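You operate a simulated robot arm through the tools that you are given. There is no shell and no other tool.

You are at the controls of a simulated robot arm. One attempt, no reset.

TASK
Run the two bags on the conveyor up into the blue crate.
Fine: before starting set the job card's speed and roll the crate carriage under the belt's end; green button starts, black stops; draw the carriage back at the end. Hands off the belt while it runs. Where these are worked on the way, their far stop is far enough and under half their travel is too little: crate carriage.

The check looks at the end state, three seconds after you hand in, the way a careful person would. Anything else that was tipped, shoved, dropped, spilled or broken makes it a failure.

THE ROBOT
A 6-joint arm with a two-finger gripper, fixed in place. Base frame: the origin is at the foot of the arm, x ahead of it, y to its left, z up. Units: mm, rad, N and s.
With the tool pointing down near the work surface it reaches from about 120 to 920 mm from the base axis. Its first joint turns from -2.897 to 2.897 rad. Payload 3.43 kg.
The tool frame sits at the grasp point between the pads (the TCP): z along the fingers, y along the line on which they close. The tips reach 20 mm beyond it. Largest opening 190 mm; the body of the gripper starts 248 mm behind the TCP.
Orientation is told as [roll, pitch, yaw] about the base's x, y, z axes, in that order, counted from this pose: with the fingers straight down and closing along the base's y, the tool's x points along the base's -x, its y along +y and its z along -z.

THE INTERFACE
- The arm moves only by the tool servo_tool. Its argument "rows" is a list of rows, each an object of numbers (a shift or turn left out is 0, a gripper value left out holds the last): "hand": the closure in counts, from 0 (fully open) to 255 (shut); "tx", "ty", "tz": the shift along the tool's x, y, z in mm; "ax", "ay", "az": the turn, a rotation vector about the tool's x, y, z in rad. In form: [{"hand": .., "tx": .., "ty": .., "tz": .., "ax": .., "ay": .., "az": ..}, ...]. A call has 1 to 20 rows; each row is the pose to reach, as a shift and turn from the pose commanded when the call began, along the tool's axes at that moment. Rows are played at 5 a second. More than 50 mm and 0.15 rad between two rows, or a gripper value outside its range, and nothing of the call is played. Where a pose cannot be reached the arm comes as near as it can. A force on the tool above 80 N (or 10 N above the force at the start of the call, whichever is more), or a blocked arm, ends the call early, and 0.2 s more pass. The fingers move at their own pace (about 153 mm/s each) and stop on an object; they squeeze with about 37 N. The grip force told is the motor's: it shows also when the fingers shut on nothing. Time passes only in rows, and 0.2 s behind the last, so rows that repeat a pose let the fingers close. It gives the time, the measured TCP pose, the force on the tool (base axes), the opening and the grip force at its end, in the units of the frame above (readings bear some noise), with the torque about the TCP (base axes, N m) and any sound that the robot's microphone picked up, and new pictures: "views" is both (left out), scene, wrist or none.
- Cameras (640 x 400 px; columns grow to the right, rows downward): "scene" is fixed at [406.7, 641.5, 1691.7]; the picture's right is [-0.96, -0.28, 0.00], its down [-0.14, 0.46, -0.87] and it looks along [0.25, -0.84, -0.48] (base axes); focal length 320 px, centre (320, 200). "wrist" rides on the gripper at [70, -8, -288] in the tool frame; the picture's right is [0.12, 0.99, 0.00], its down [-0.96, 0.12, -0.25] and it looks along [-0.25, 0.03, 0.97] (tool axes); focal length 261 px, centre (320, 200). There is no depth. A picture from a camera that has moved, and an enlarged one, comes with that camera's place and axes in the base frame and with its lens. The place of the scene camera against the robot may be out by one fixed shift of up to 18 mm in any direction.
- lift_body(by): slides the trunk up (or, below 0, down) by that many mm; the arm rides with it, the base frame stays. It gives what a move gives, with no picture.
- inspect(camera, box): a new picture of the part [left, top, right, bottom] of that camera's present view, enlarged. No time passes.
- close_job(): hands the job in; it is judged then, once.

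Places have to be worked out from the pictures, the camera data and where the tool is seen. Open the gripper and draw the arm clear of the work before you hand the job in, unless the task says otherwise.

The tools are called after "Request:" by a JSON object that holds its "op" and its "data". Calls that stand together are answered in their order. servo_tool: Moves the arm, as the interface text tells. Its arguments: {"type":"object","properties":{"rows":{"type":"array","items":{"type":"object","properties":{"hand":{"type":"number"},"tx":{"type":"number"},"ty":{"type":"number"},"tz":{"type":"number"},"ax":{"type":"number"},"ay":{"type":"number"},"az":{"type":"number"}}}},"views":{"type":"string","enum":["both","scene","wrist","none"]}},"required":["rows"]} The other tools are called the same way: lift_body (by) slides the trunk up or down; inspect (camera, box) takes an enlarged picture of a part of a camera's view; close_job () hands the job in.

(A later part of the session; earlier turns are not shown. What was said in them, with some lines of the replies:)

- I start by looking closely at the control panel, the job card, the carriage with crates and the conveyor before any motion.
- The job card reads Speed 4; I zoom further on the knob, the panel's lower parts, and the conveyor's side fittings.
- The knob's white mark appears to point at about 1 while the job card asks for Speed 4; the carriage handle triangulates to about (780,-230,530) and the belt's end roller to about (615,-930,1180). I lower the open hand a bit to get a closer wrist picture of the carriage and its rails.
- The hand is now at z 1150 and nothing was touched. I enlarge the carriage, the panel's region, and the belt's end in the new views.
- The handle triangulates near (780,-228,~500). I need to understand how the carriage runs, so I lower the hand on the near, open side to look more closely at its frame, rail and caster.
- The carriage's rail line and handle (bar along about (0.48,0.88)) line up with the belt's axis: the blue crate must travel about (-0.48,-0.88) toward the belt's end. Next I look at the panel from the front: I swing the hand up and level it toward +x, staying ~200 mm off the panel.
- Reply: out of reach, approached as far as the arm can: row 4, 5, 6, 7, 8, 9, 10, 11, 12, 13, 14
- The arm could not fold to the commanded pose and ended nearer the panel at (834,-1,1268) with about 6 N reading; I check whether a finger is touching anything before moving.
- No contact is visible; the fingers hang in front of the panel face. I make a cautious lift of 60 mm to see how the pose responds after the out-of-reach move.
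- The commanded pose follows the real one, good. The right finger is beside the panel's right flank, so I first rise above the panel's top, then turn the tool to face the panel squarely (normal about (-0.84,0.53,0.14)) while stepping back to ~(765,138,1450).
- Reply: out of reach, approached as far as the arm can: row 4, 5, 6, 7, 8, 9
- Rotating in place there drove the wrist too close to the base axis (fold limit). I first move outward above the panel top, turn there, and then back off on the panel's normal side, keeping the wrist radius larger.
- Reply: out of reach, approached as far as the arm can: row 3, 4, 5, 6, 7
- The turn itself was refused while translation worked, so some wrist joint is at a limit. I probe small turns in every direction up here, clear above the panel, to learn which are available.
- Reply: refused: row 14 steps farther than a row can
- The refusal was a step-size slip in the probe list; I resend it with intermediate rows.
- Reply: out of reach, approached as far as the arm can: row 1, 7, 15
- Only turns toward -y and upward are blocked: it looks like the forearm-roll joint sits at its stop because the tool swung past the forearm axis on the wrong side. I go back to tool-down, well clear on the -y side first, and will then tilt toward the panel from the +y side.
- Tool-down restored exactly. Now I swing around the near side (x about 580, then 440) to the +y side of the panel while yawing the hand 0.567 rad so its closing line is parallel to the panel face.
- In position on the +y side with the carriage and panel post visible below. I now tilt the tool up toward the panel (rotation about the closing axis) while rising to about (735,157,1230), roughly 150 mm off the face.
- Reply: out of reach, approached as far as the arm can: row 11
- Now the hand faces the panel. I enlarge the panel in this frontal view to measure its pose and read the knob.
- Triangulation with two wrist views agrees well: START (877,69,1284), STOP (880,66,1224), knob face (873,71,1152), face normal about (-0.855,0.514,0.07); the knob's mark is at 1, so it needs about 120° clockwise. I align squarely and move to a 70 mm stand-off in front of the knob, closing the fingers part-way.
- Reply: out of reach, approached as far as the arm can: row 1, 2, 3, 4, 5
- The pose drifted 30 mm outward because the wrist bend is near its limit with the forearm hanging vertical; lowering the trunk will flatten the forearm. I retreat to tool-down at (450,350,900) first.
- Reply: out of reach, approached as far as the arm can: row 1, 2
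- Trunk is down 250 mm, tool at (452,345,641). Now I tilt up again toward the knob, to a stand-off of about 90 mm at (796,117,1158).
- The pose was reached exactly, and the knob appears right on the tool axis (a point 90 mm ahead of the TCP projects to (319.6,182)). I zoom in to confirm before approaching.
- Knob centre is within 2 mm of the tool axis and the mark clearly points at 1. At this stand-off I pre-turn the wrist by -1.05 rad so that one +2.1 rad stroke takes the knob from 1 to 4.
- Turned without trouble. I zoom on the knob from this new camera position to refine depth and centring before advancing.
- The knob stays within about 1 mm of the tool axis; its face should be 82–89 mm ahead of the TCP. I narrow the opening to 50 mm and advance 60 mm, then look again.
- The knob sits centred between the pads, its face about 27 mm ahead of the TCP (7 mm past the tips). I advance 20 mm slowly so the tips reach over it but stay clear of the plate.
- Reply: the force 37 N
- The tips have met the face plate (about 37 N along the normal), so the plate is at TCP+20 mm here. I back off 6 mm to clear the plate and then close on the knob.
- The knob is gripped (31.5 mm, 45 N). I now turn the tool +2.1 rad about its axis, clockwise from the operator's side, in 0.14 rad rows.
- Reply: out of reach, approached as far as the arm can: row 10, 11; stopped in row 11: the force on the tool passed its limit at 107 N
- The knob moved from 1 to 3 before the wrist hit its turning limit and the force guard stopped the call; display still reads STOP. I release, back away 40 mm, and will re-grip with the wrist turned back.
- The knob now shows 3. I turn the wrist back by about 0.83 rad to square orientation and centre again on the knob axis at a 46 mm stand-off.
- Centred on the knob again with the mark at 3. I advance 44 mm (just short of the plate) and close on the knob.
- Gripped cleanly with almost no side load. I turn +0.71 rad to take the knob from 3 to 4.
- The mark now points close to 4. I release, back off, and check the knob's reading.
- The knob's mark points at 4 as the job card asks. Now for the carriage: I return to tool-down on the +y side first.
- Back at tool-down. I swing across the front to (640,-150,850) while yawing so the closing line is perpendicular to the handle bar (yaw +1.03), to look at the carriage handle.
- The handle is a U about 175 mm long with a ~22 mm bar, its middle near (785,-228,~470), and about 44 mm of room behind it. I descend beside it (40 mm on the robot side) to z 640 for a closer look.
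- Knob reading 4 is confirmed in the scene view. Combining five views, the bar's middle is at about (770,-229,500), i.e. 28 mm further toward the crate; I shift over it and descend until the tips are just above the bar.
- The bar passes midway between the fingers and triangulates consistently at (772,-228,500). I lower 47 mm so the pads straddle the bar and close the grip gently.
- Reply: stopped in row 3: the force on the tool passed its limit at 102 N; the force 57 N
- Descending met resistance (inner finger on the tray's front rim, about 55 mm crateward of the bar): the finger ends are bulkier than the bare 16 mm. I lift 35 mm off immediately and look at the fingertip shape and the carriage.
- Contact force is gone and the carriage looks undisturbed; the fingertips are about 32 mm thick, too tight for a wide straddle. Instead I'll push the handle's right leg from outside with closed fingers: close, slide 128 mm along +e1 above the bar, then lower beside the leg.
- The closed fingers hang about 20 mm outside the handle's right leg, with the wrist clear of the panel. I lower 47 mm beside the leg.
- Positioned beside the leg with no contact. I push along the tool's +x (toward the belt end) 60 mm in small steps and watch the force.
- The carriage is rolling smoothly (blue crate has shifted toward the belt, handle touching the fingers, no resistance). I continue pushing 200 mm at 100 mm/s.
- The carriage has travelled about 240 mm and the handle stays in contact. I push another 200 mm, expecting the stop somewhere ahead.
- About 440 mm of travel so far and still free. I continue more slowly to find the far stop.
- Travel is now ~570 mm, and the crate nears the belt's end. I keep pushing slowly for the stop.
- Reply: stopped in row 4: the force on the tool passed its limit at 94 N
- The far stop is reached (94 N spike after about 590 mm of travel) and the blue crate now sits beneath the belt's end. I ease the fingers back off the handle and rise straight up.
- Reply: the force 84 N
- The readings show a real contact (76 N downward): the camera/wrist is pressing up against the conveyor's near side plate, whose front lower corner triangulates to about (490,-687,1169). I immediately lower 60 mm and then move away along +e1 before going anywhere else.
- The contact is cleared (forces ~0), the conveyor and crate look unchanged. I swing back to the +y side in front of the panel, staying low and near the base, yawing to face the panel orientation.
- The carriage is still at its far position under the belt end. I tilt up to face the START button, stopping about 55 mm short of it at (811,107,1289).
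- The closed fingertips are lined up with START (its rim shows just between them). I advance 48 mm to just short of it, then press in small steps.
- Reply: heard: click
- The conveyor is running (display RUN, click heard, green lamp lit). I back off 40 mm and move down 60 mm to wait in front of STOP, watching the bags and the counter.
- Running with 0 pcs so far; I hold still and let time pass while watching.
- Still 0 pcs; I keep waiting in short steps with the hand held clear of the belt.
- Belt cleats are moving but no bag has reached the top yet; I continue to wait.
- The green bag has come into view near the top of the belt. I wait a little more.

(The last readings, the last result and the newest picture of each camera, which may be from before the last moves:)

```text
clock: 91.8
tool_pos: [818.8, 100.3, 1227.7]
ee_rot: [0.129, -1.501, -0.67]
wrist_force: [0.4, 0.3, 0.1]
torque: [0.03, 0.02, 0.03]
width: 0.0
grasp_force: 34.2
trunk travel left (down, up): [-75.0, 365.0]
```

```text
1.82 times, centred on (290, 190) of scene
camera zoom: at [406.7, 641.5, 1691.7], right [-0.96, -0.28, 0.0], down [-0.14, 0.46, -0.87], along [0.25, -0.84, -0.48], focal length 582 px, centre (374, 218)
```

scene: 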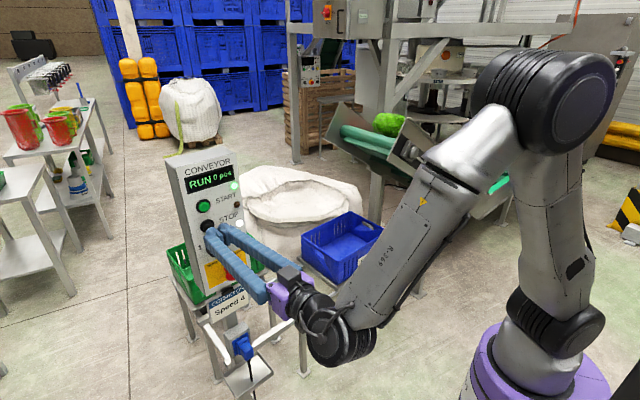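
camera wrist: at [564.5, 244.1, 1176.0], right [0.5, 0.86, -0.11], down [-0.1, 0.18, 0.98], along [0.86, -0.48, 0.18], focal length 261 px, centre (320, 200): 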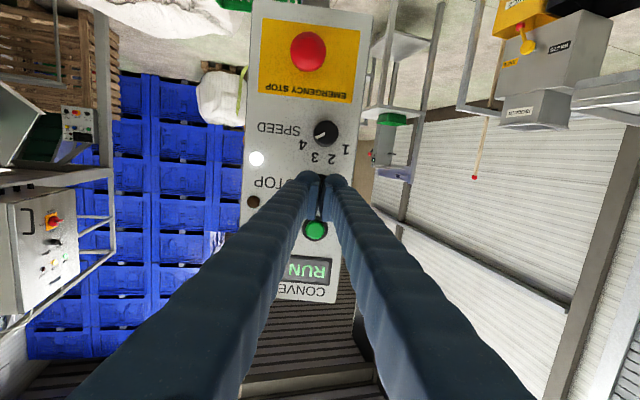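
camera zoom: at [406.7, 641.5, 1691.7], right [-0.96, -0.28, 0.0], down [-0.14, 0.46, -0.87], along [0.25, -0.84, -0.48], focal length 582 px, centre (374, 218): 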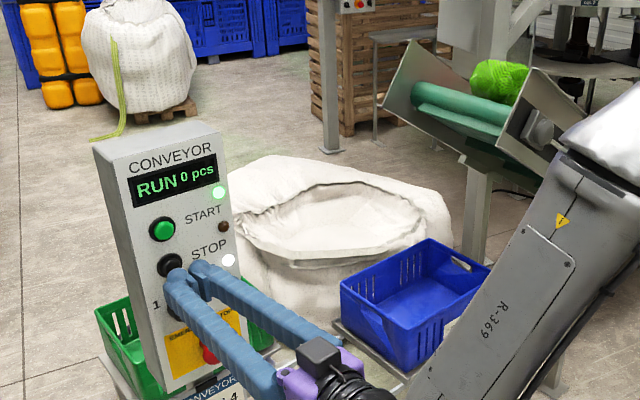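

The green bag is cresting the belt's end. I keep holding for it to drop.

Request:
{"op": "servo_tool", "data": {"rows": [{"tz": 0}, {"tz": 0}, {"tz": 0}, {"tz": 0}], "views": "scene"}}

Request:
{"op": "inspect", "data": {"camera": "scene", "box": [150, 80, 430, 300]}}

```text
clock: 92.8
tool_pos: [818.6, 100.5, 1228.5]
ee_rot: [0.131, -1.501, -0.669]
wrist_force: [0.1, 0.0, -0.2]
torque: [0.01, -0.02, -0.01]
width: 0.2
grasp_force: 34.2
trunk travel left (down, up): [-75.0, 365.0]
```

scene: 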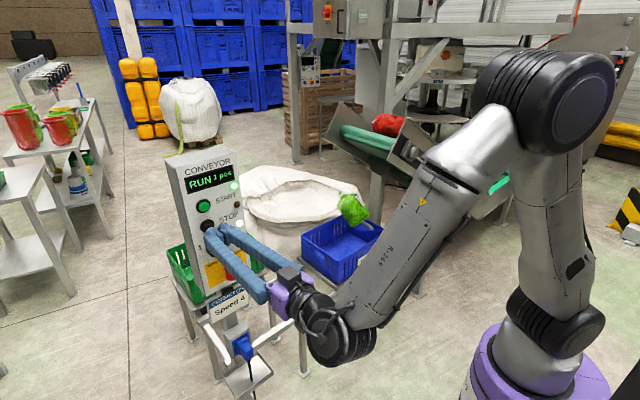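

```text
1.82 times, centred on (290, 190) of scene
camera zoom: at [406.7, 641.5, 1691.7], right [-0.96, -0.28, 0.0], down [-0.14, 0.46, -0.87], along [0.25, -0.84, -0.48], focal length 582 px, centre (374, 218)
```

zoom: 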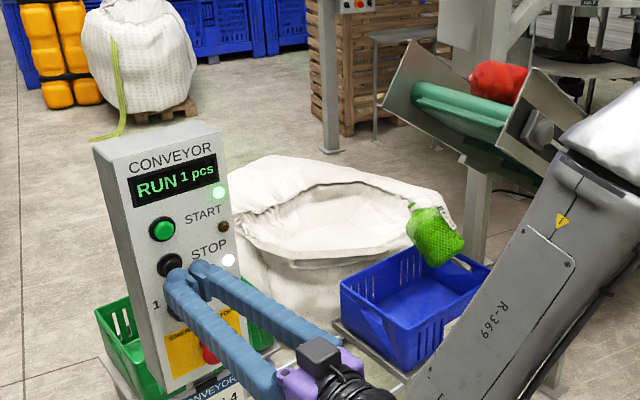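

The green bag is dropping toward the blue crate (1 pcs) and the red one follows close behind. I wait for it.

Request:
{"op": "servo_tool", "data": {"rows": [{"tz": 0}, {"tz": 0}, {"tz": 0}, {"tz": 0}, {"tz": 0}], "views": "scene"}}

Request:
{"op": "inspect", "data": {"camera": "scene", "box": [150, 80, 430, 300]}}

```text
clock: 94.0
tool_pos: [818.5, 99.7, 1226.4]
ee_rot: [0.129, -1.501, -0.67]
wrist_force: [-0.8, 0.0, -1.1]
torque: [-0.01, -0.02, 0.01]
width: 0.0
grasp_force: 34.4
trunk travel left (down, up): [-75.0, 365.0]
```

scene: 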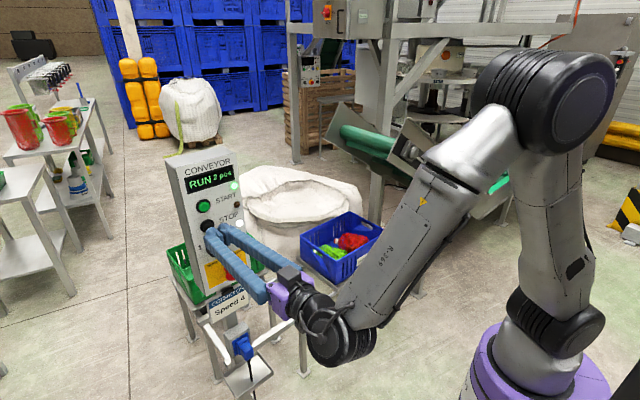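

```text
1.82 times, centred on (290, 190) of scene
camera zoom: at [406.7, 641.5, 1691.7], right [-0.96, -0.28, 0.0], down [-0.14, 0.46, -0.87], along [0.25, -0.84, -0.48], focal length 582 px, centre (374, 218)
```

zoom: 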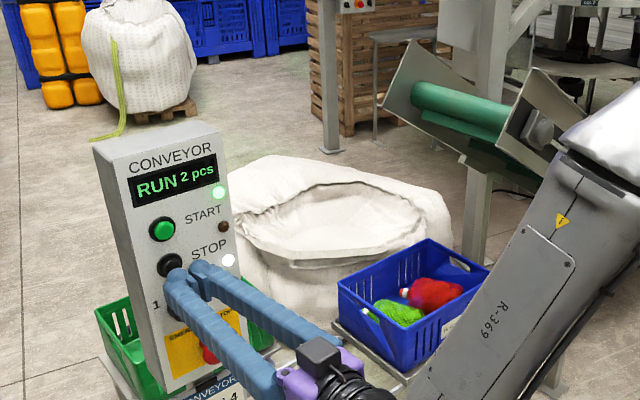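

Both bags (red and green) lie in the blue crate and the display shows RUN 2 pcs. I press STOP now.

Request:
{"op": "servo_tool", "data": {"rows": [{"tz": 16}, {"tz": 30}, {"tz": 38}, {"tz": 42}, {"tz": 45}, {"tz": 48}], "views": "scene"}}

Request:
{"op": "inspect", "data": {"camera": "scene", "box": [150, 150, 290, 260]}}

```text
clock: 95.4
tool_pos: [858.1, 76.7, 1224.7]
ee_rot: [0.126, -1.5, -0.664]
wrist_force: [-18.3, 9.2, -1.9]
torque: [-0.01, -0.12, -0.22]
width: 6.2
grasp_force: 34.1
trunk travel left (down, up): [-75.0, 365.0]
heard: click
```

scene: 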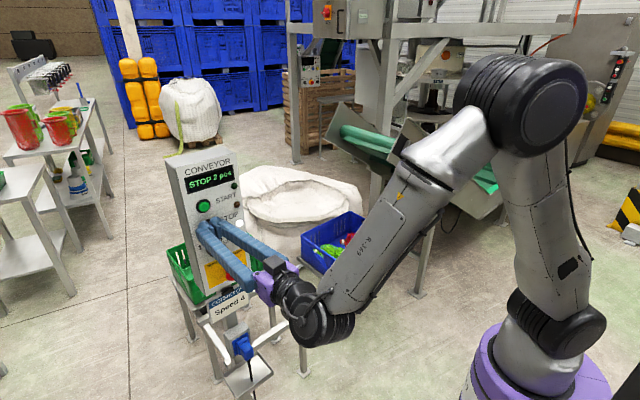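

```text
3.64 times, centred on (220, 205) of scene
camera zoom: at [406.7, 641.5, 1691.7], right [-0.96, -0.28, 0.0], down [-0.14, 0.46, -0.87], along [0.25, -0.84, -0.48], focal length 1163 px, centre (684, 182)
```

zoom: 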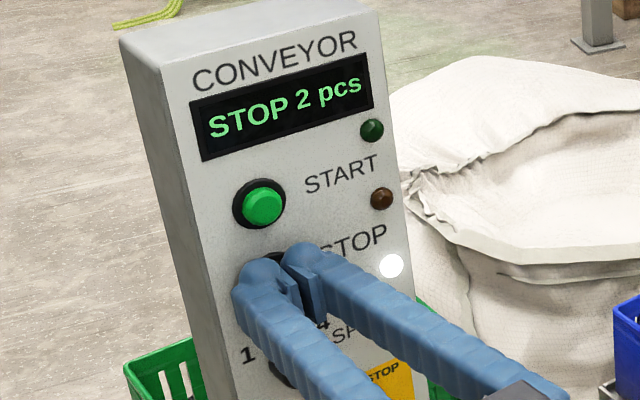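

The conveyor is stopped with 2 pcs counted. I back away from the panel and return to tool-down on the +y side.

Request:
{"op": "servo_tool", "data": {"rows": [{"tz": -25}, {"tz": -50}, {"tx": 35, "tz": -77.9, "ay": 0.115}, {"tx": 70, "tz": -105.8, "ay": 0.231}, {"tx": 105, "tz": -133.7, "ay": 0.346}, {"tx": 140, "tz": -161.6, "ay": 0.462}, {"tx": 175, "tz": -189.5, "ay": 0.577}, {"tx": 210, "tz": -217.4, "ay": 0.692}, {"tx": 245, "tz": -245.3, "ay": 0.808}, {"tx": 280, "tz": -273.2, "ay": 0.923}, {"tx": 315, "ty": 1, "tz": -301.1, "ay": 1.039}, {"tx": 350, "ty": 1, "tz": -329, "ay": 1.154}, {"tx": 385, "ty": 1, "tz": -356.9, "ay": 1.269}, {"tx": 420, "ty": 1, "tz": -384.8, "ay": 1.385}, {"tx": 455, "ty": 1.6, "tz": -412.7, "ay": 1.5}], "views": "both"}}

Request:
{"op": "inspect", "data": {"camera": "scene", "box": [150, 80, 430, 300]}}

```text
clock: 98.6
tool_pos: [484.4, 307.4, 798.8]
ee_rot: [0.009, -0.002, -0.539]
wrist_force: [0.4, -1.0, 0.3]
torque: [0.01, -0.04, -0.02]
width: 0.1
grasp_force: 34.2
trunk travel left (down, up): [-75.0, 365.0]
camera wrist: at [416.0, 334.6, 1084.1], right [0.41, 0.91, 0.01], down [0.88, -0.4, 0.25], along [0.23, -0.09, -0.97], focal length 261 px, centre (320, 200)
```

scene: 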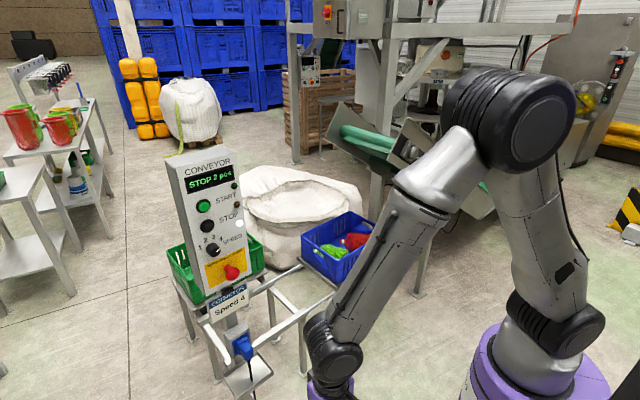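
wrist: 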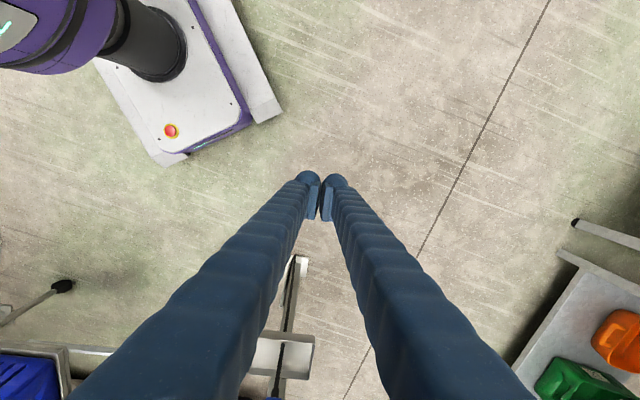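

```text
1.82 times, centred on (290, 190) of scene
camera zoom: at [406.7, 641.5, 1691.7], right [-0.96, -0.28, 0.0], down [-0.14, 0.46, -0.87], along [0.25, -0.84, -0.48], focal length 582 px, centre (374, 218)
```

zoom: 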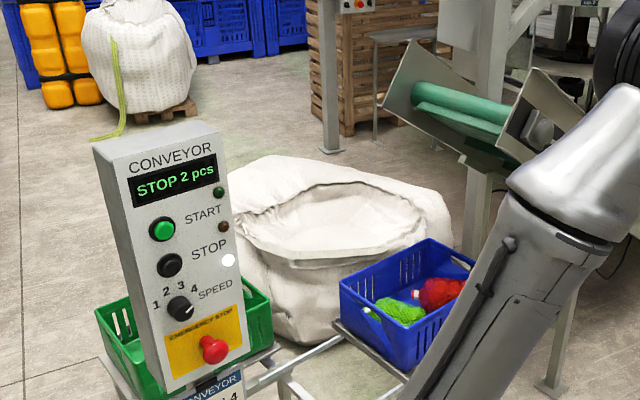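

Both bags lie inside the blue crate, conveyor stopped. Now I swing back across the front toward the carriage, yawing the hand to straddle the handle bar and pre-setting the opening to about 36 mm.

Request:
{"op": "servo_tool", "data": {"rows": [{"tx": -32.8, "ty": -28.2, "tz": -3, "az": -0.121, "hand": 207}, {"tx": -65.5, "ty": -56.5, "tz": -6, "az": -0.242}, {"tx": -98.3, "ty": -84.7, "tz": -9, "az": -0.363}, {"tx": -131.1, "ty": -112.9, "tz": -12, "az": -0.483}, {"tx": -163.9, "ty": -141.1, "tz": -15, "az": -0.604}, {"tx": -196.6, "ty": -169.4, "tz": -18, "az": -0.725}, {"tx": -229.4, "ty": -197.6, "tz": -21, "az": -0.846}, {"tx": -255.4, "ty": -234.5, "tz": -21, "az": -0.967}, {"tx": -281.3, "ty": -271.4, "tz": -21, "az": -1.088}, {"tx": -307.3, "ty": -308.3, "tz": -21, "az": -1.208}, {"tx": -333.2, "ty": -345.1, "tz": -21, "az": -1.329}, {"tx": -359.2, "ty": -382, "tz": -21, "az": -1.45}, {"tx": -385.1, "ty": -418.9, "tz": -21, "az": -1.571}], "views": "both"}}

```text
clock: 101.4
tool_pos: [599.0, -249.2, 817.0]
ee_rot: [-0.001, -0.009, 1.033]
wrist_force: [-0.7, 0.7, 0.8]
torque: [-0.08, 0.0, -0.01]
width: 35.7
grasp_force: 0.0
trunk travel left (down, up): [-75.0, 365.0]
camera wrist: at [568.4, -315.8, 1102.4], right [-0.91, 0.41, 0.0], down [0.39, 0.88, 0.26], along [0.11, 0.23, -0.97], focal length 261 px, centre (320, 200)
```

scene: 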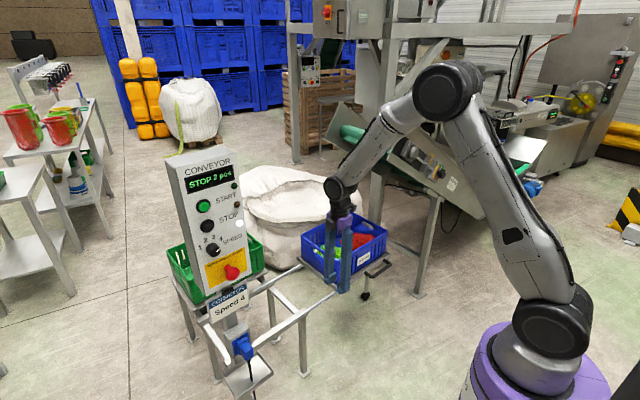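
wrist: 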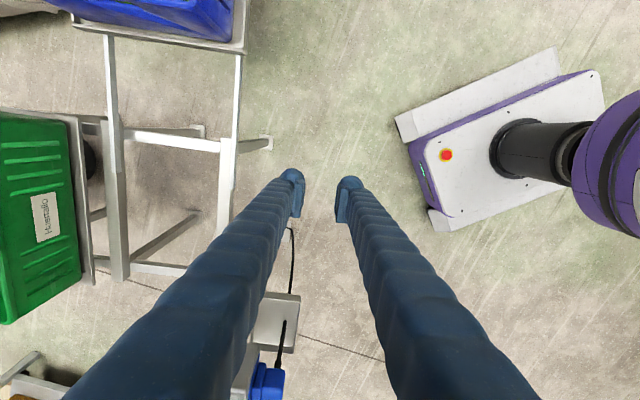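

Next I move along the robot side of the handle line to about (545,-571,600), staying below and short of the conveyor's side plate, to look at the handle.

Request:
{"op": "servo_tool", "data": {"rows": [{"tx": 33.8, "ty": -13.2, "tz": 24.1}, {"tx": 67.6, "ty": -26.3, "tz": 48.2}, {"tx": 101.4, "ty": -39.5, "tz": 72.3}, {"tx": 135.2, "ty": -52.7, "tz": 96.4}, {"tx": 169, "ty": -65.8, "tz": 120.6}, {"tx": 202.8, "ty": -79, "tz": 144.7}, {"tx": 236.6, "ty": -92.2, "tz": 168.8}, {"tx": 270.4, "ty": -105.3, "tz": 192.9}, {"tx": 304.2, "ty": -118.5, "tz": 217}, {"tx": 304.2, "ty": -118.5, "tz": 217}], "views": "both"}}

Request:
{"op": "inspect", "data": {"camera": "wrist", "box": [220, 0, 400, 180]}}

```text
clock: 103.6
tool_pos: [543.6, -568.4, 596.7]
ee_rot: [-0.001, -0.01, 1.031]
wrist_force: [0.5, -0.4, -0.4]
torque: [0.08, -0.01, -0.01]
width: 35.7
grasp_force: 0.0
trunk travel left (down, up): [-75.0, 365.0]
camera wrist: at [512.7, -635.2, 882.4], right [-0.91, 0.41, 0.0], down [0.39, 0.88, 0.26], along [0.11, 0.23, -0.97], focal length 261 px, centre (320, 200)
```

scene: 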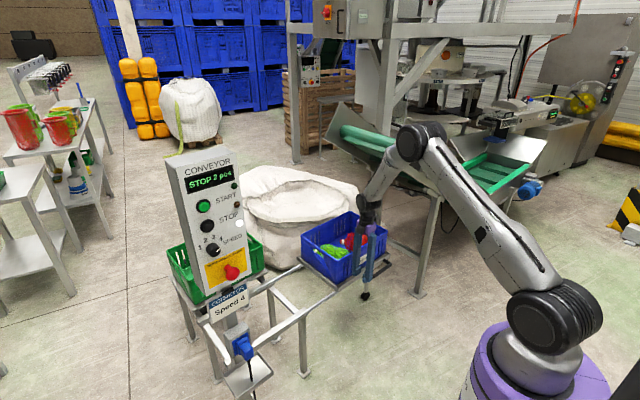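
wrist: 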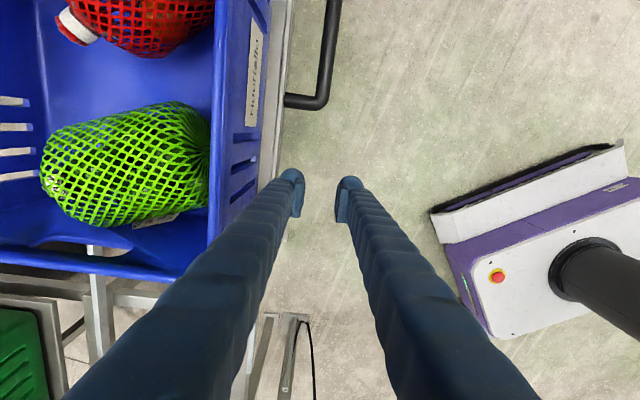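

```text
2.22 times, centred on (310, 90) of wrist
camera zoom: at [512.7, -635.2, 882.4], right [-0.91, 0.41, 0.0], down [0.39, 0.88, 0.26], along [0.11, 0.23, -0.97], focal length 579 px, centre (342, 444)
```

zoom: 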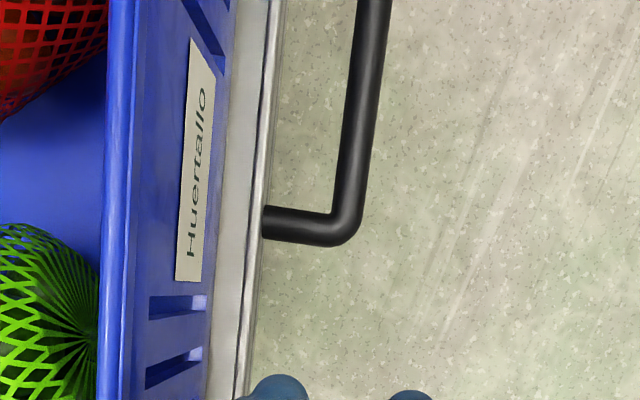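

The handle's right corner is now at about (498,-673,500) with the bar on the line m≈773; both bags rest well inside the crate. I move to hover over the U at (467,-724,550), keeping the wrist well under the side plate.

Request:
{"op": "servo_tool", "data": {"rows": [{"tx": 35, "ty": -3, "tz": 10}, {"tx": 70, "ty": -6, "tz": 20}, {"tx": 105, "ty": -9, "tz": 30}, {"tx": 140, "ty": -12, "tz": 40}, {"tx": 172.8, "ty": -14.4, "tz": 46}, {"tx": 172.8, "ty": -14.4, "tz": 46}], "views": "both"}}

Request:
{"op": "inspect", "data": {"camera": "wrist", "box": [230, 110, 410, 250]}}

Request:
{"op": "inspect", "data": {"camera": "scene", "box": [310, 110, 450, 310]}}

```text
clock: 105.0
tool_pos: [468.9, -724.2, 550.7]
ee_rot: [-0.002, -0.009, 1.032]
wrist_force: [-0.5, -0.7, -0.8]
torque: [0.0, -0.04, -0.03]
width: 35.8
grasp_force: 0.0
trunk travel left (down, up): [-75.0, 365.0]
camera wrist: at [437.5, -792.0, 836.1], right [-0.91, 0.41, 0.0], down [0.39, 0.88, 0.26], along [0.11, 0.23, -0.97], focal length 261 px, centre (320, 200)
```

scene: 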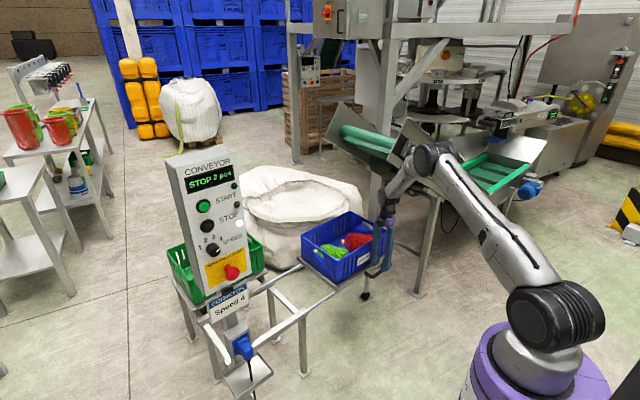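
wrist: 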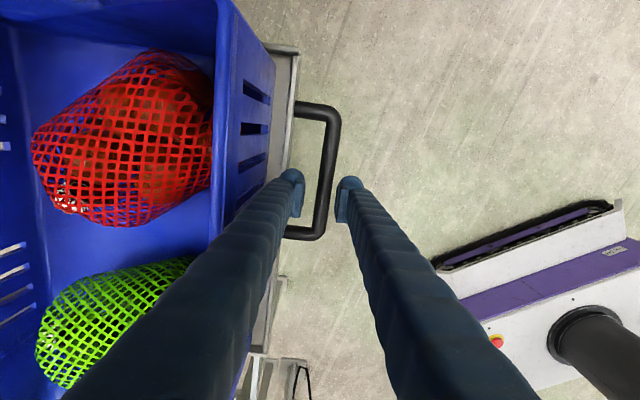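

```text
2.86 times, centred on (320, 180) of wrist
camera zoom: at [437.5, -792.0, 836.1], right [-0.91, 0.41, 0.0], down [0.39, 0.88, 0.26], along [0.11, 0.23, -0.97], focal length 745 px, centre (320, 257)
```

zoom: 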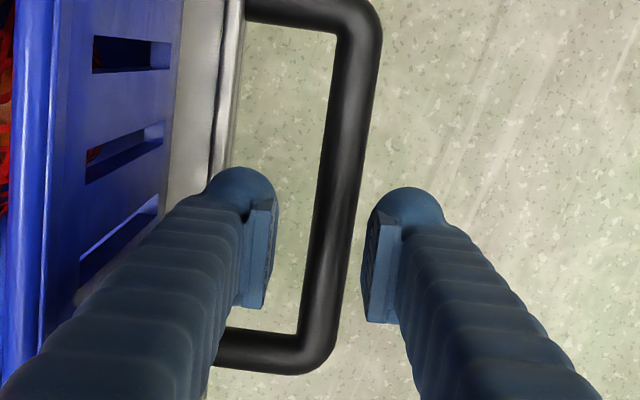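

```text
2.00 times, centred on (380, 210) of scene
camera zoom: at [406.7, 641.5, 1691.7], right [-0.96, -0.28, 0.0], down [-0.14, 0.46, -0.87], along [0.25, -0.84, -0.48], focal length 640 px, centre (200, 180)
```

zoom: 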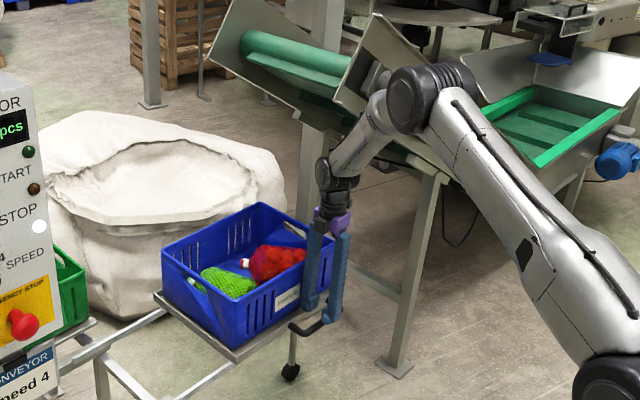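

Seen from here the bar is about 10 mm nearer the robot than the tool axis. I shift 12 mm toward the robot (so the 28 mm finger is centred in the 40 mm gap) and lower 18 mm to re-check.

Request:
{"op": "servo_tool", "data": {"rows": [{"ty": 6}, {"ty": 12}, {"ty": 12, "tz": 9}, {"ty": 12, "tz": 18}, {"ty": 12, "tz": 18}], "views": "wrist"}}

Request:
{"op": "inspect", "data": {"camera": "wrist", "box": [250, 110, 390, 250]}}

Request:
{"op": "inspect", "data": {"camera": "scene", "box": [330, 190, 420, 300]}}

```text
clock: 106.2
tool_pos: [458.7, -719.8, 531.9]
ee_rot: [0.001, -0.008, 1.03]
wrist_force: [-0.4, 0.4, -0.2]
torque: [0.01, 0.03, 0.03]
width: 35.8
grasp_force: 0.1
trunk travel left (down, up): [-75.0, 365.0]
camera wrist: at [427.3, -785.2, 817.2], right [-0.91, 0.41, 0.0], down [0.39, 0.88, 0.26], along [0.11, 0.23, -0.97], focal length 261 px, centre (320, 200)
```

wrist: 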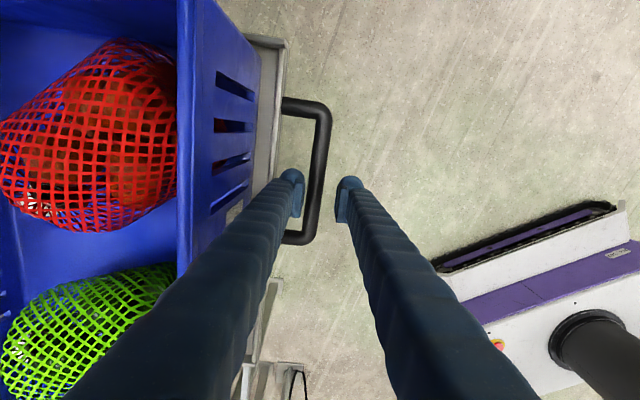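

```text
2.86 times, centred on (320, 180) of wrist
camera zoom: at [427.3, -785.2, 817.2], right [-0.91, 0.41, 0.0], down [0.39, 0.88, 0.26], along [0.11, 0.23, -0.97], focal length 745 px, centre (320, 257)
```

zoom: 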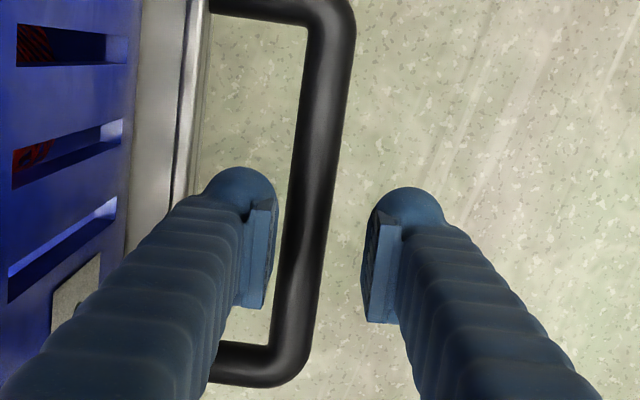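

```text
3.64 times, centred on (375, 245) of scene
camera zoom: at [406.7, 641.5, 1691.7], right [-0.96, -0.28, 0.0], down [-0.14, 0.46, -0.87], along [0.25, -0.84, -0.48], focal length 1163 px, centre (120, 36)
```

zoom: 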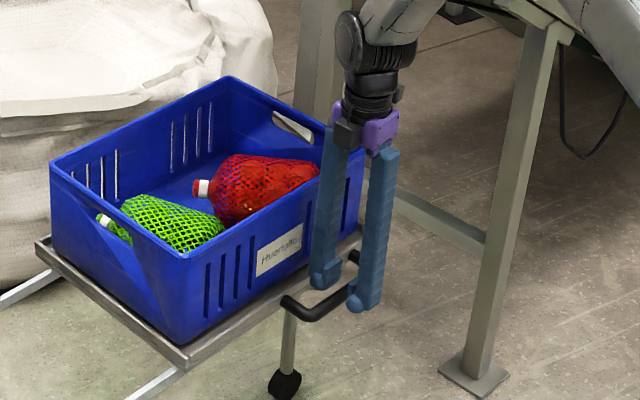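

The bar sits between the pads with about 7 mm to the inner pad and about 6 mm from finger to tray lip. I lower the remaining 30 mm slowly.

Request:
{"op": "servo_tool", "data": {"rows": [{"tz": 6}, {"tz": 12}, {"tz": 18}, {"tz": 24}, {"tz": 30}, {"tz": 30}], "views": "wrist"}}

Request:
{"op": "inspect", "data": {"camera": "wrist", "box": [250, 110, 390, 250]}}

```text
clock: 107.6
tool_pos: [458.8, -718.7, 501.8]
ee_rot: [0.0, -0.01, 1.032]
wrist_force: [0.1, -0.5, 1.5]
torque: [-0.04, 0.0, 0.0]
width: 35.8
grasp_force: 0.0
trunk travel left (down, up): [-75.0, 365.0]
camera wrist: at [427.4, -785.0, 787.2], right [-0.91, 0.41, 0.0], down [0.39, 0.88, 0.26], along [0.11, 0.23, -0.97], focal length 261 px, centre (320, 200)
```

wrist: 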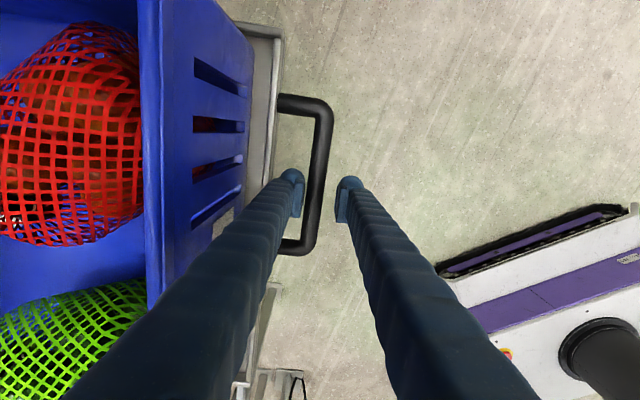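

```text
2.86 times, centred on (320, 180) of wrist
camera zoom: at [427.4, -785.0, 787.2], right [-0.91, 0.41, 0.0], down [0.39, 0.88, 0.26], along [0.11, 0.23, -0.97], focal length 745 px, centre (320, 257)
```

zoom: 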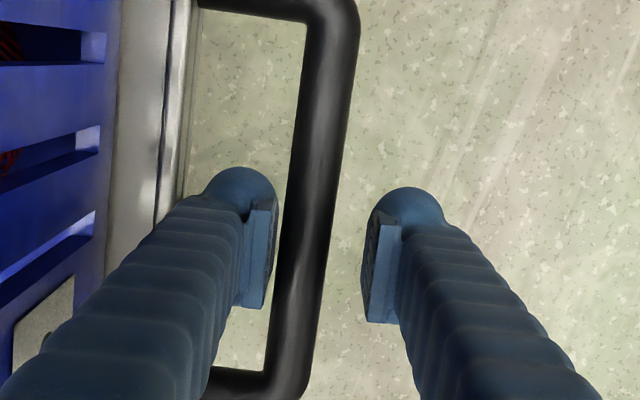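

The fingers straddle the bar without contact at z 502; the bar is ~5 mm crateward of centre. I recentre while closing so both pads meet the bar together.

Request:
{"op": "servo_tool", "data": {"rows": [{"hand": 214}, {"hand": 220, "ty": -3}, {"hand": 226, "ty": -5}, {"hand": 232, "ty": -5}, {"hand": 255, "ty": -5}, {"hand": 255, "ty": -5}], "views": "wrist"}}

Request:
{"op": "inspect", "data": {"camera": "wrist", "box": [250, 110, 390, 250]}}

```text
clock: 109.0
tool_pos: [465.9, -723.2, 501.8]
ee_rot: [-0.003, -0.01, 1.031]
wrist_force: [23.2, -10.3, -3.4]
torque: [0.15, -0.17, -1.77]
width: 16.6
grasp_force: 44.7
trunk travel left (down, up): [-75.0, 365.0]
camera wrist: at [433.2, -788.4, 787.4], right [-0.91, 0.41, 0.0], down [0.39, 0.88, 0.25], along [0.11, 0.23, -0.97], focal length 261 px, centre (320, 200)
```

wrist: 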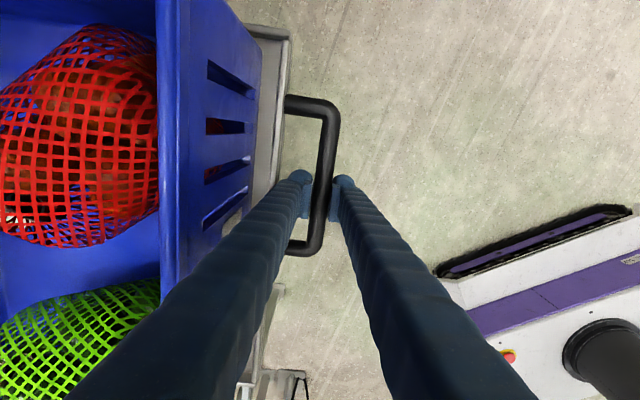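

```text
2.86 times, centred on (320, 180) of wrist
camera zoom: at [433.2, -788.4, 787.4], right [-0.91, 0.41, 0.0], down [0.39, 0.88, 0.25], along [0.11, 0.23, -0.97], focal length 745 px, centre (320, 257)
```

zoom: 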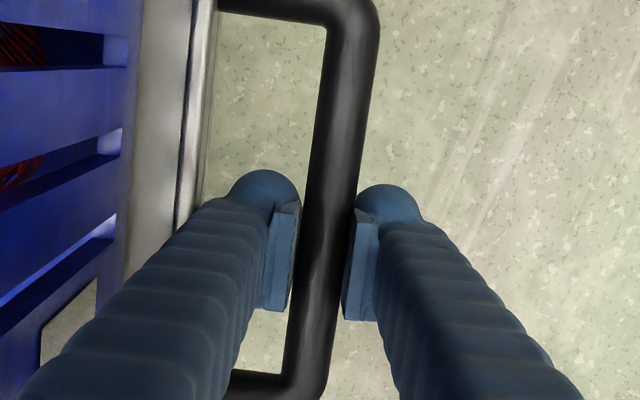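

The bar is firmly gripped (16.6 mm). I relieve the small side load and draw the carriage back along +e1, 280 mm at up to 100 mm/s.

Request:
{"op": "servo_tool", "data": {"rows": [{"ty": -3}, {"ty": -3, "tx": -8}, {"ty": -3, "tx": -22}, {"ty": -3.2, "tx": -40}, {"ty": -3.4, "tx": -60}, {"ty": -3.6, "tx": -80}, {"ty": -3.7, "tx": -100}, {"ty": -3.9, "tx": -120}, {"ty": -4, "tx": -140}, {"ty": -4.2, "tx": -160}, {"ty": -4.3, "tx": -180}, {"ty": -4.5, "tx": -200}, {"ty": -4.6, "tx": -220}, {"ty": -4.8, "tx": -240}, {"ty": -5, "tx": -260}, {"ty": -5, "tx": -275}, {"ty": -5, "tx": -280}], "views": "both"}}

```text
clock: 112.6
tool_pos: [612.6, -483.6, 502.9]
ee_rot: [-0.003, -0.01, 1.031]
wrist_force: [32.5, -21.6, -39.3]
torque: [-0.53, 0.54, -1.66]
width: 16.4
grasp_force: 45.2
trunk travel left (down, up): [-75.0, 365.0]
camera wrist: at [581.7, -551.0, 787.5], right [-0.91, 0.41, 0.0], down [0.39, 0.88, 0.26], along [0.11, 0.23, -0.97], focal length 261 px, centre (320, 200)
```

scene: 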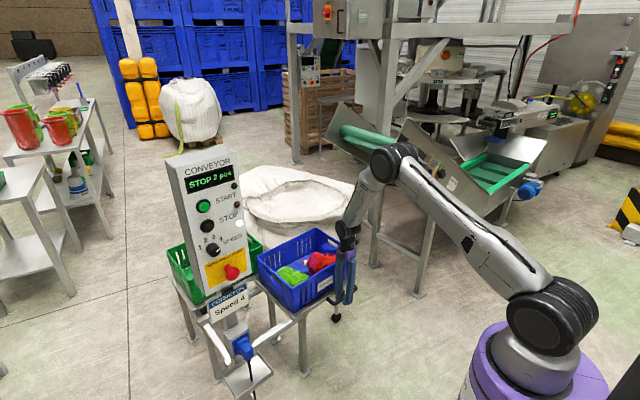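
wrist: 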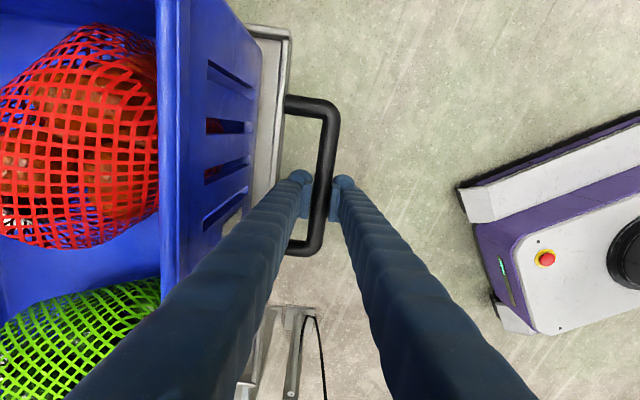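

The carriage is rolling back with the bags steady; side and vertical loads show the rail runs ~1.2° off my tool axis. I correct for that (shift and slope) and draw it another 290 mm.

Request:
{"op": "servo_tool", "data": {"rows": [{"ty": -3.5, "tz": 3}, {"tx": -8, "ty": -3.7, "tz": 3.1}, {"tx": -22, "ty": -4, "tz": 3.2}, {"tx": -40, "ty": -4.4, "tz": 3.4}, {"tx": -60, "ty": -4.8, "tz": 3.6}, {"tx": -80, "ty": -5.2, "tz": 3.8}, {"tx": -100, "ty": -5.7, "tz": 4}, {"tx": -120, "ty": -6.1, "tz": 4.2}, {"tx": -140, "ty": -6.5, "tz": 4.4}, {"tx": -160, "ty": -6.9, "tz": 4.6}, {"tx": -180, "ty": -7.4, "tz": 4.8}, {"tx": -200, "ty": -7.8, "tz": 5}, {"tx": -220, "ty": -8.2, "tz": 5.2}, {"tx": -240, "ty": -8.7, "tz": 5.4}, {"tx": -260, "ty": -9.1, "tz": 5.6}, {"tx": -275, "ty": -9.4, "tz": 5.8}, {"tx": -285, "ty": -9.6, "tz": 5.9}, {"tx": -290, "ty": -9.7, "tz": 5.9}], "views": "both"}}

```text
clock: 116.4
tool_pos: [767.8, -238.3, 500.9]
ee_rot: [-0.001, -0.01, 1.031]
wrist_force: [-10.3, 5.8, 11.5]
torque: [-0.34, 0.22, -1.72]
width: 16.5
grasp_force: 45.0
trunk travel left (down, up): [-75.0, 365.0]
camera wrist: at [736.4, -305.2, 787.1], right [-0.91, 0.41, 0.0], down [0.39, 0.88, 0.26], along [0.11, 0.23, -0.97], focal length 261 px, centre (320, 200)
```

scene: 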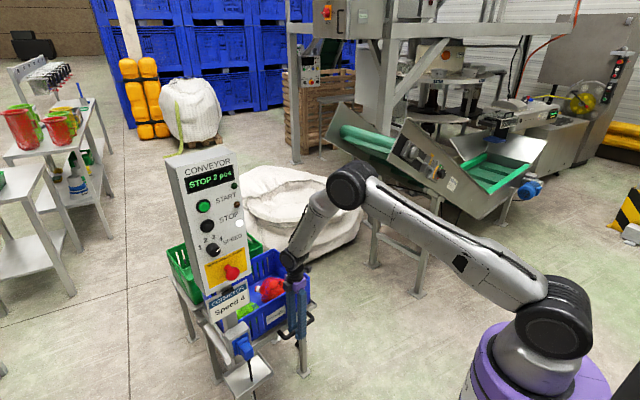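
wrist: 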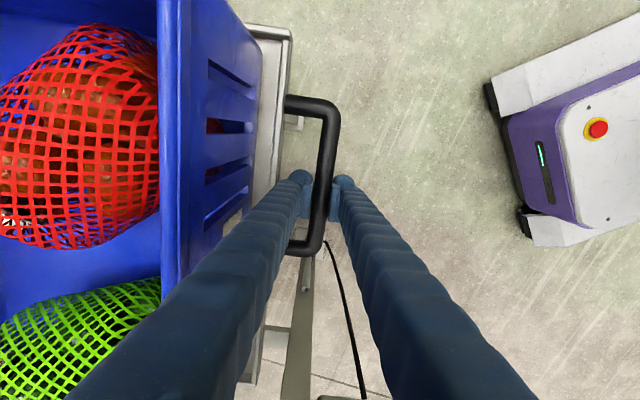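

About 30 mm remain to its starting place. I creep in 4 mm steps to the near stop.

Request:
{"op": "servo_tool", "data": {"rows": [{"tx": -4}, {"tx": -8}, {"tx": -12}, {"tx": -16}, {"tx": -20}, {"tx": -24, "ty": -0.3}, {"tx": -28, "ty": -0.4}, {"tx": -32, "ty": -0.5}, {"tx": -35, "ty": -0.6}], "views": "both"}}

Request:
{"op": "inspect", "data": {"camera": "scene", "box": [160, 230, 330, 350]}}

```text
clock: 118.4
tool_pos: [785.3, -210.4, 500.4]
ee_rot: [0.003, -0.008, 1.033]
wrist_force: [-28.8, -22.3, 1.3]
torque: [-0.11, 0.04, -1.73]
width: 16.8
grasp_force: 44.6
trunk travel left (down, up): [-75.0, 365.0]
camera wrist: at [753.9, -277.7, 786.5], right [-0.91, 0.41, 0.0], down [0.39, 0.88, 0.26], along [0.1, 0.23, -0.97], focal length 261 px, centre (320, 200)
```

scene: 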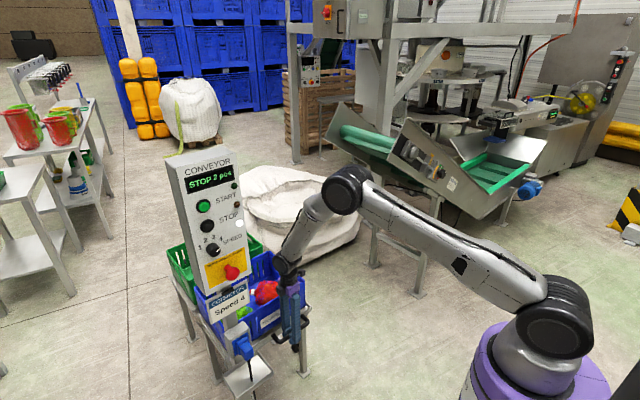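
wrist: 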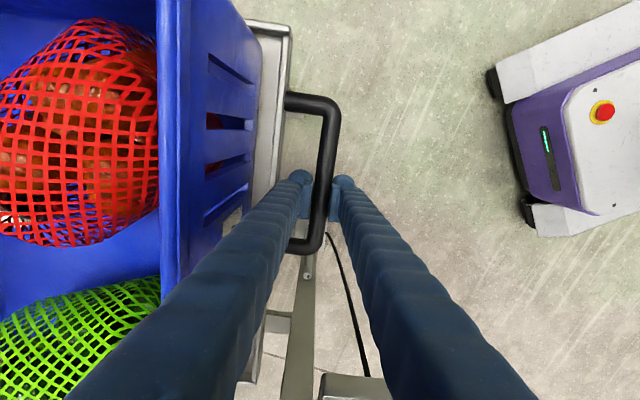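

```text
3.33 times, centred on (245, 290) of scene
camera zoom: at [406.7, 641.5, 1691.7], right [-0.96, -0.28, 0.0], down [-0.14, 0.46, -0.87], along [0.25, -0.84, -0.48], focal length 1066 px, centre (570, -100)
```

zoom: 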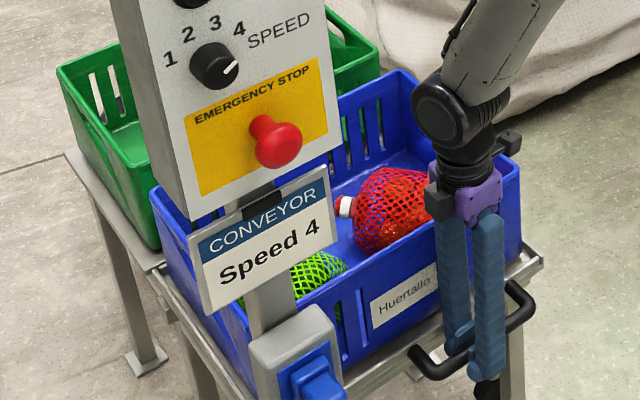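

The resistance (about 34 N along the rail) shows the near stop; the carriage is back at its starting place with both bags in the crate. I ease the load, open the fingers slightly, and lift straight up off the bar.

Request:
{"op": "servo_tool", "data": {"rows": [{"tx": 3}, {"tx": 3, "hand": 235}, {"tx": 3, "hand": 216}, {"tx": 3, "hand": 216}, {"tx": 3, "tz": -15, "hand": 216}, {"tx": 3, "tz": -35}, {"tx": 3, "tz": -60}, {"tx": 3, "tz": -90}, {"tx": 3, "tz": -110}], "views": "both"}}

```text
clock: 120.4
tool_pos: [784.0, -214.0, 611.1]
ee_rot: [0.0, -0.008, 1.03]
wrist_force: [-0.5, -1.0, 0.8]
torque: [0.04, 0.0, -0.02]
width: 29.1
grasp_force: 0.0
trunk travel left (down, up): [-75.0, 365.0]
camera wrist: at [753.4, -279.3, 897.3], right [-0.91, 0.41, 0.0], down [0.39, 0.88, 0.26], along [0.11, 0.23, -0.97], focal length 261 px, centre (320, 200)
```

scene: 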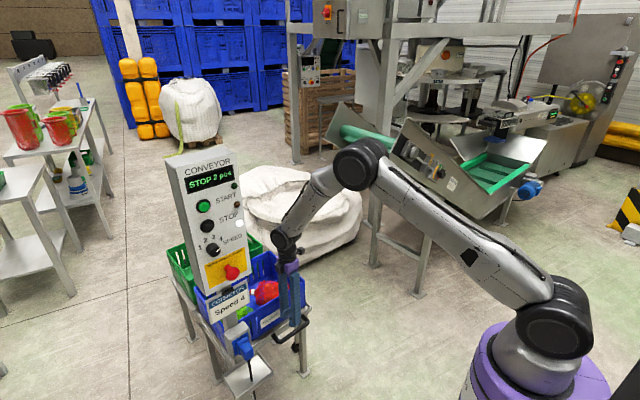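
wrist: 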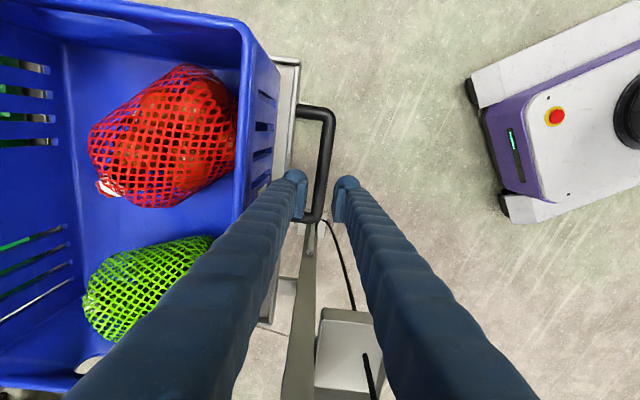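

The carriage is released and the bags rest in the blue crate. I draw the arm up and away toward the robot and open the gripper fully.

Request:
{"op": "servo_tool", "data": {"rows": [{"tx": 12, "ty": 23, "tz": -32}, {"tx": 24, "ty": 46, "tz": -64}, {"tx": 36, "ty": 69, "tz": -96}, {"tx": 48, "ty": 92, "tz": -128}, {"tx": 60, "ty": 115, "tz": -160}, {"tx": 72, "ty": 138, "tz": -192}, {"tx": 84, "ty": 161, "tz": -224}, {"tx": 96, "ty": 185, "tz": -257, "hand": 150}, {"tx": 108, "ty": 208, "tz": -289, "hand": 0}, {"tx": 108, "ty": 208, "tz": -289, "hand": 0}, {"tx": 108, "ty": 208, "tz": -289, "hand": 0}], "views": "both"}}

Request:
{"op": "inspect", "data": {"camera": "scene", "box": [150, 140, 340, 350]}}

Request:
{"op": "inspect", "data": {"camera": "scene", "box": [300, 80, 560, 300]}}

```text
clock: 122.8
tool_pos: [547.5, -202.7, 899.5]
ee_rot: [-0.001, -0.009, 1.03]
wrist_force: [0.4, -0.3, 0.5]
torque: [0.03, 0.03, 0.01]
width: 190.1
grasp_force: 0.1
trunk travel left (down, up): [-75.0, 365.0]
camera wrist: at [516.3, -268.9, 1185.4], right [-0.91, 0.41, 0.0], down [0.39, 0.88, 0.26], along [0.11, 0.23, -0.97], focal length 261 px, centre (320, 200)
```

scene: 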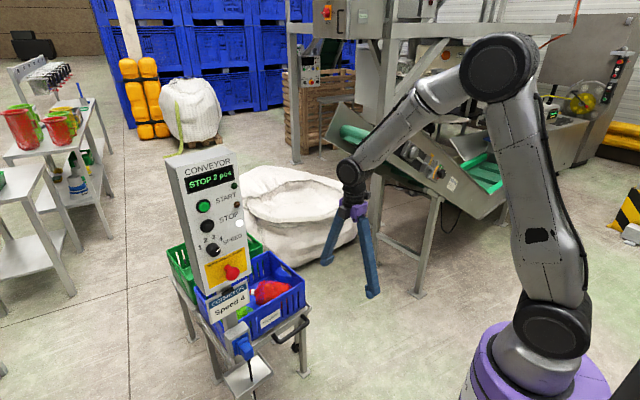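
wrist: 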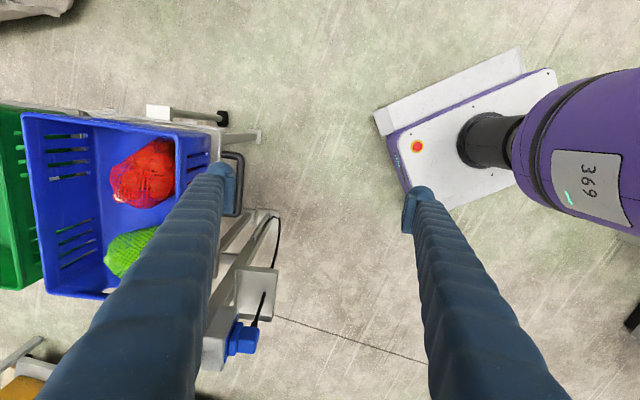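

```text
1.90 times, centred on (245, 245) of scene
camera zoom: at [406.7, 641.5, 1691.7], right [-0.96, -0.28, 0.0], down [-0.14, 0.46, -0.87], along [0.25, -0.84, -0.48], focal length 609 px, centre (463, 114)
```

zoom: 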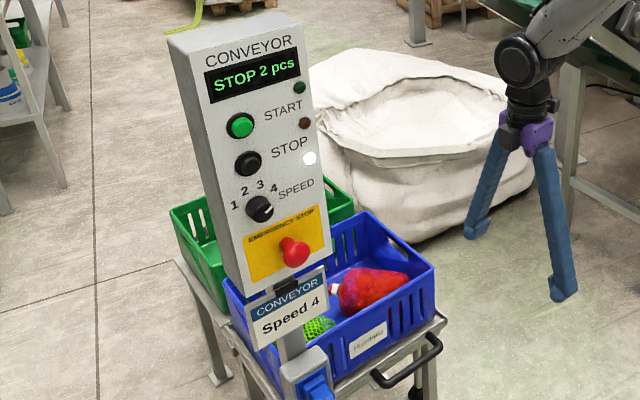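

```text
1.82 times, centred on (430, 190) of scene
camera zoom: at [406.7, 641.5, 1691.7], right [-0.96, -0.28, 0.0], down [-0.14, 0.46, -0.87], along [0.25, -0.84, -0.48], focal length 582 px, centre (120, 218)
```

zoom: 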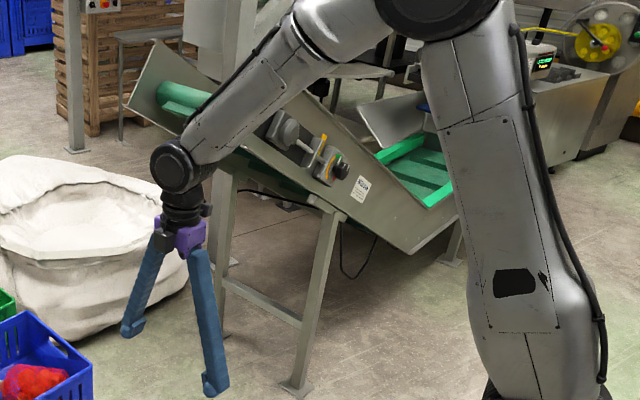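

The display reads STOP 2 pcs at speed 4. Both bags lie in the blue crate, the carriage is back at its start, and the gripper is open and clear. I hand the job in.

Request:
{"op": "close_job", "data": {}}

```text
The job is handed in.
```

The job is handed in. Both bags, one red and one green, are in the blue crate, and the conveyor is stopped with 2 pcs on its display. The speed knob is at 4, as the job card asks. The carriage is back at its starting place, and the arm is clear with the gripper open.

Several contacts along the way were harder than intended:

- **Speed knob:** the force guard stopped one turn at 107 N when the wrist reached its limit. I finished the setting with a second grip.
- **Face plate:** the fingertips pressed the panel at about 37 N on the first approach to the knob.
- **Carriage tray:** a finger met the tray's front rim at 102 N when I first tried to straddle the handle. I then pushed the handle from outside instead.
- **Far stop:** the carriage reached its far stop with a 94 N spike.
- **Conveyor side plate:** the wrist pushed up against the plate near the belt's end at about 76 N while I was backing off. The belt was not running then.

I saw no damage or shift from any of these in the pictures.
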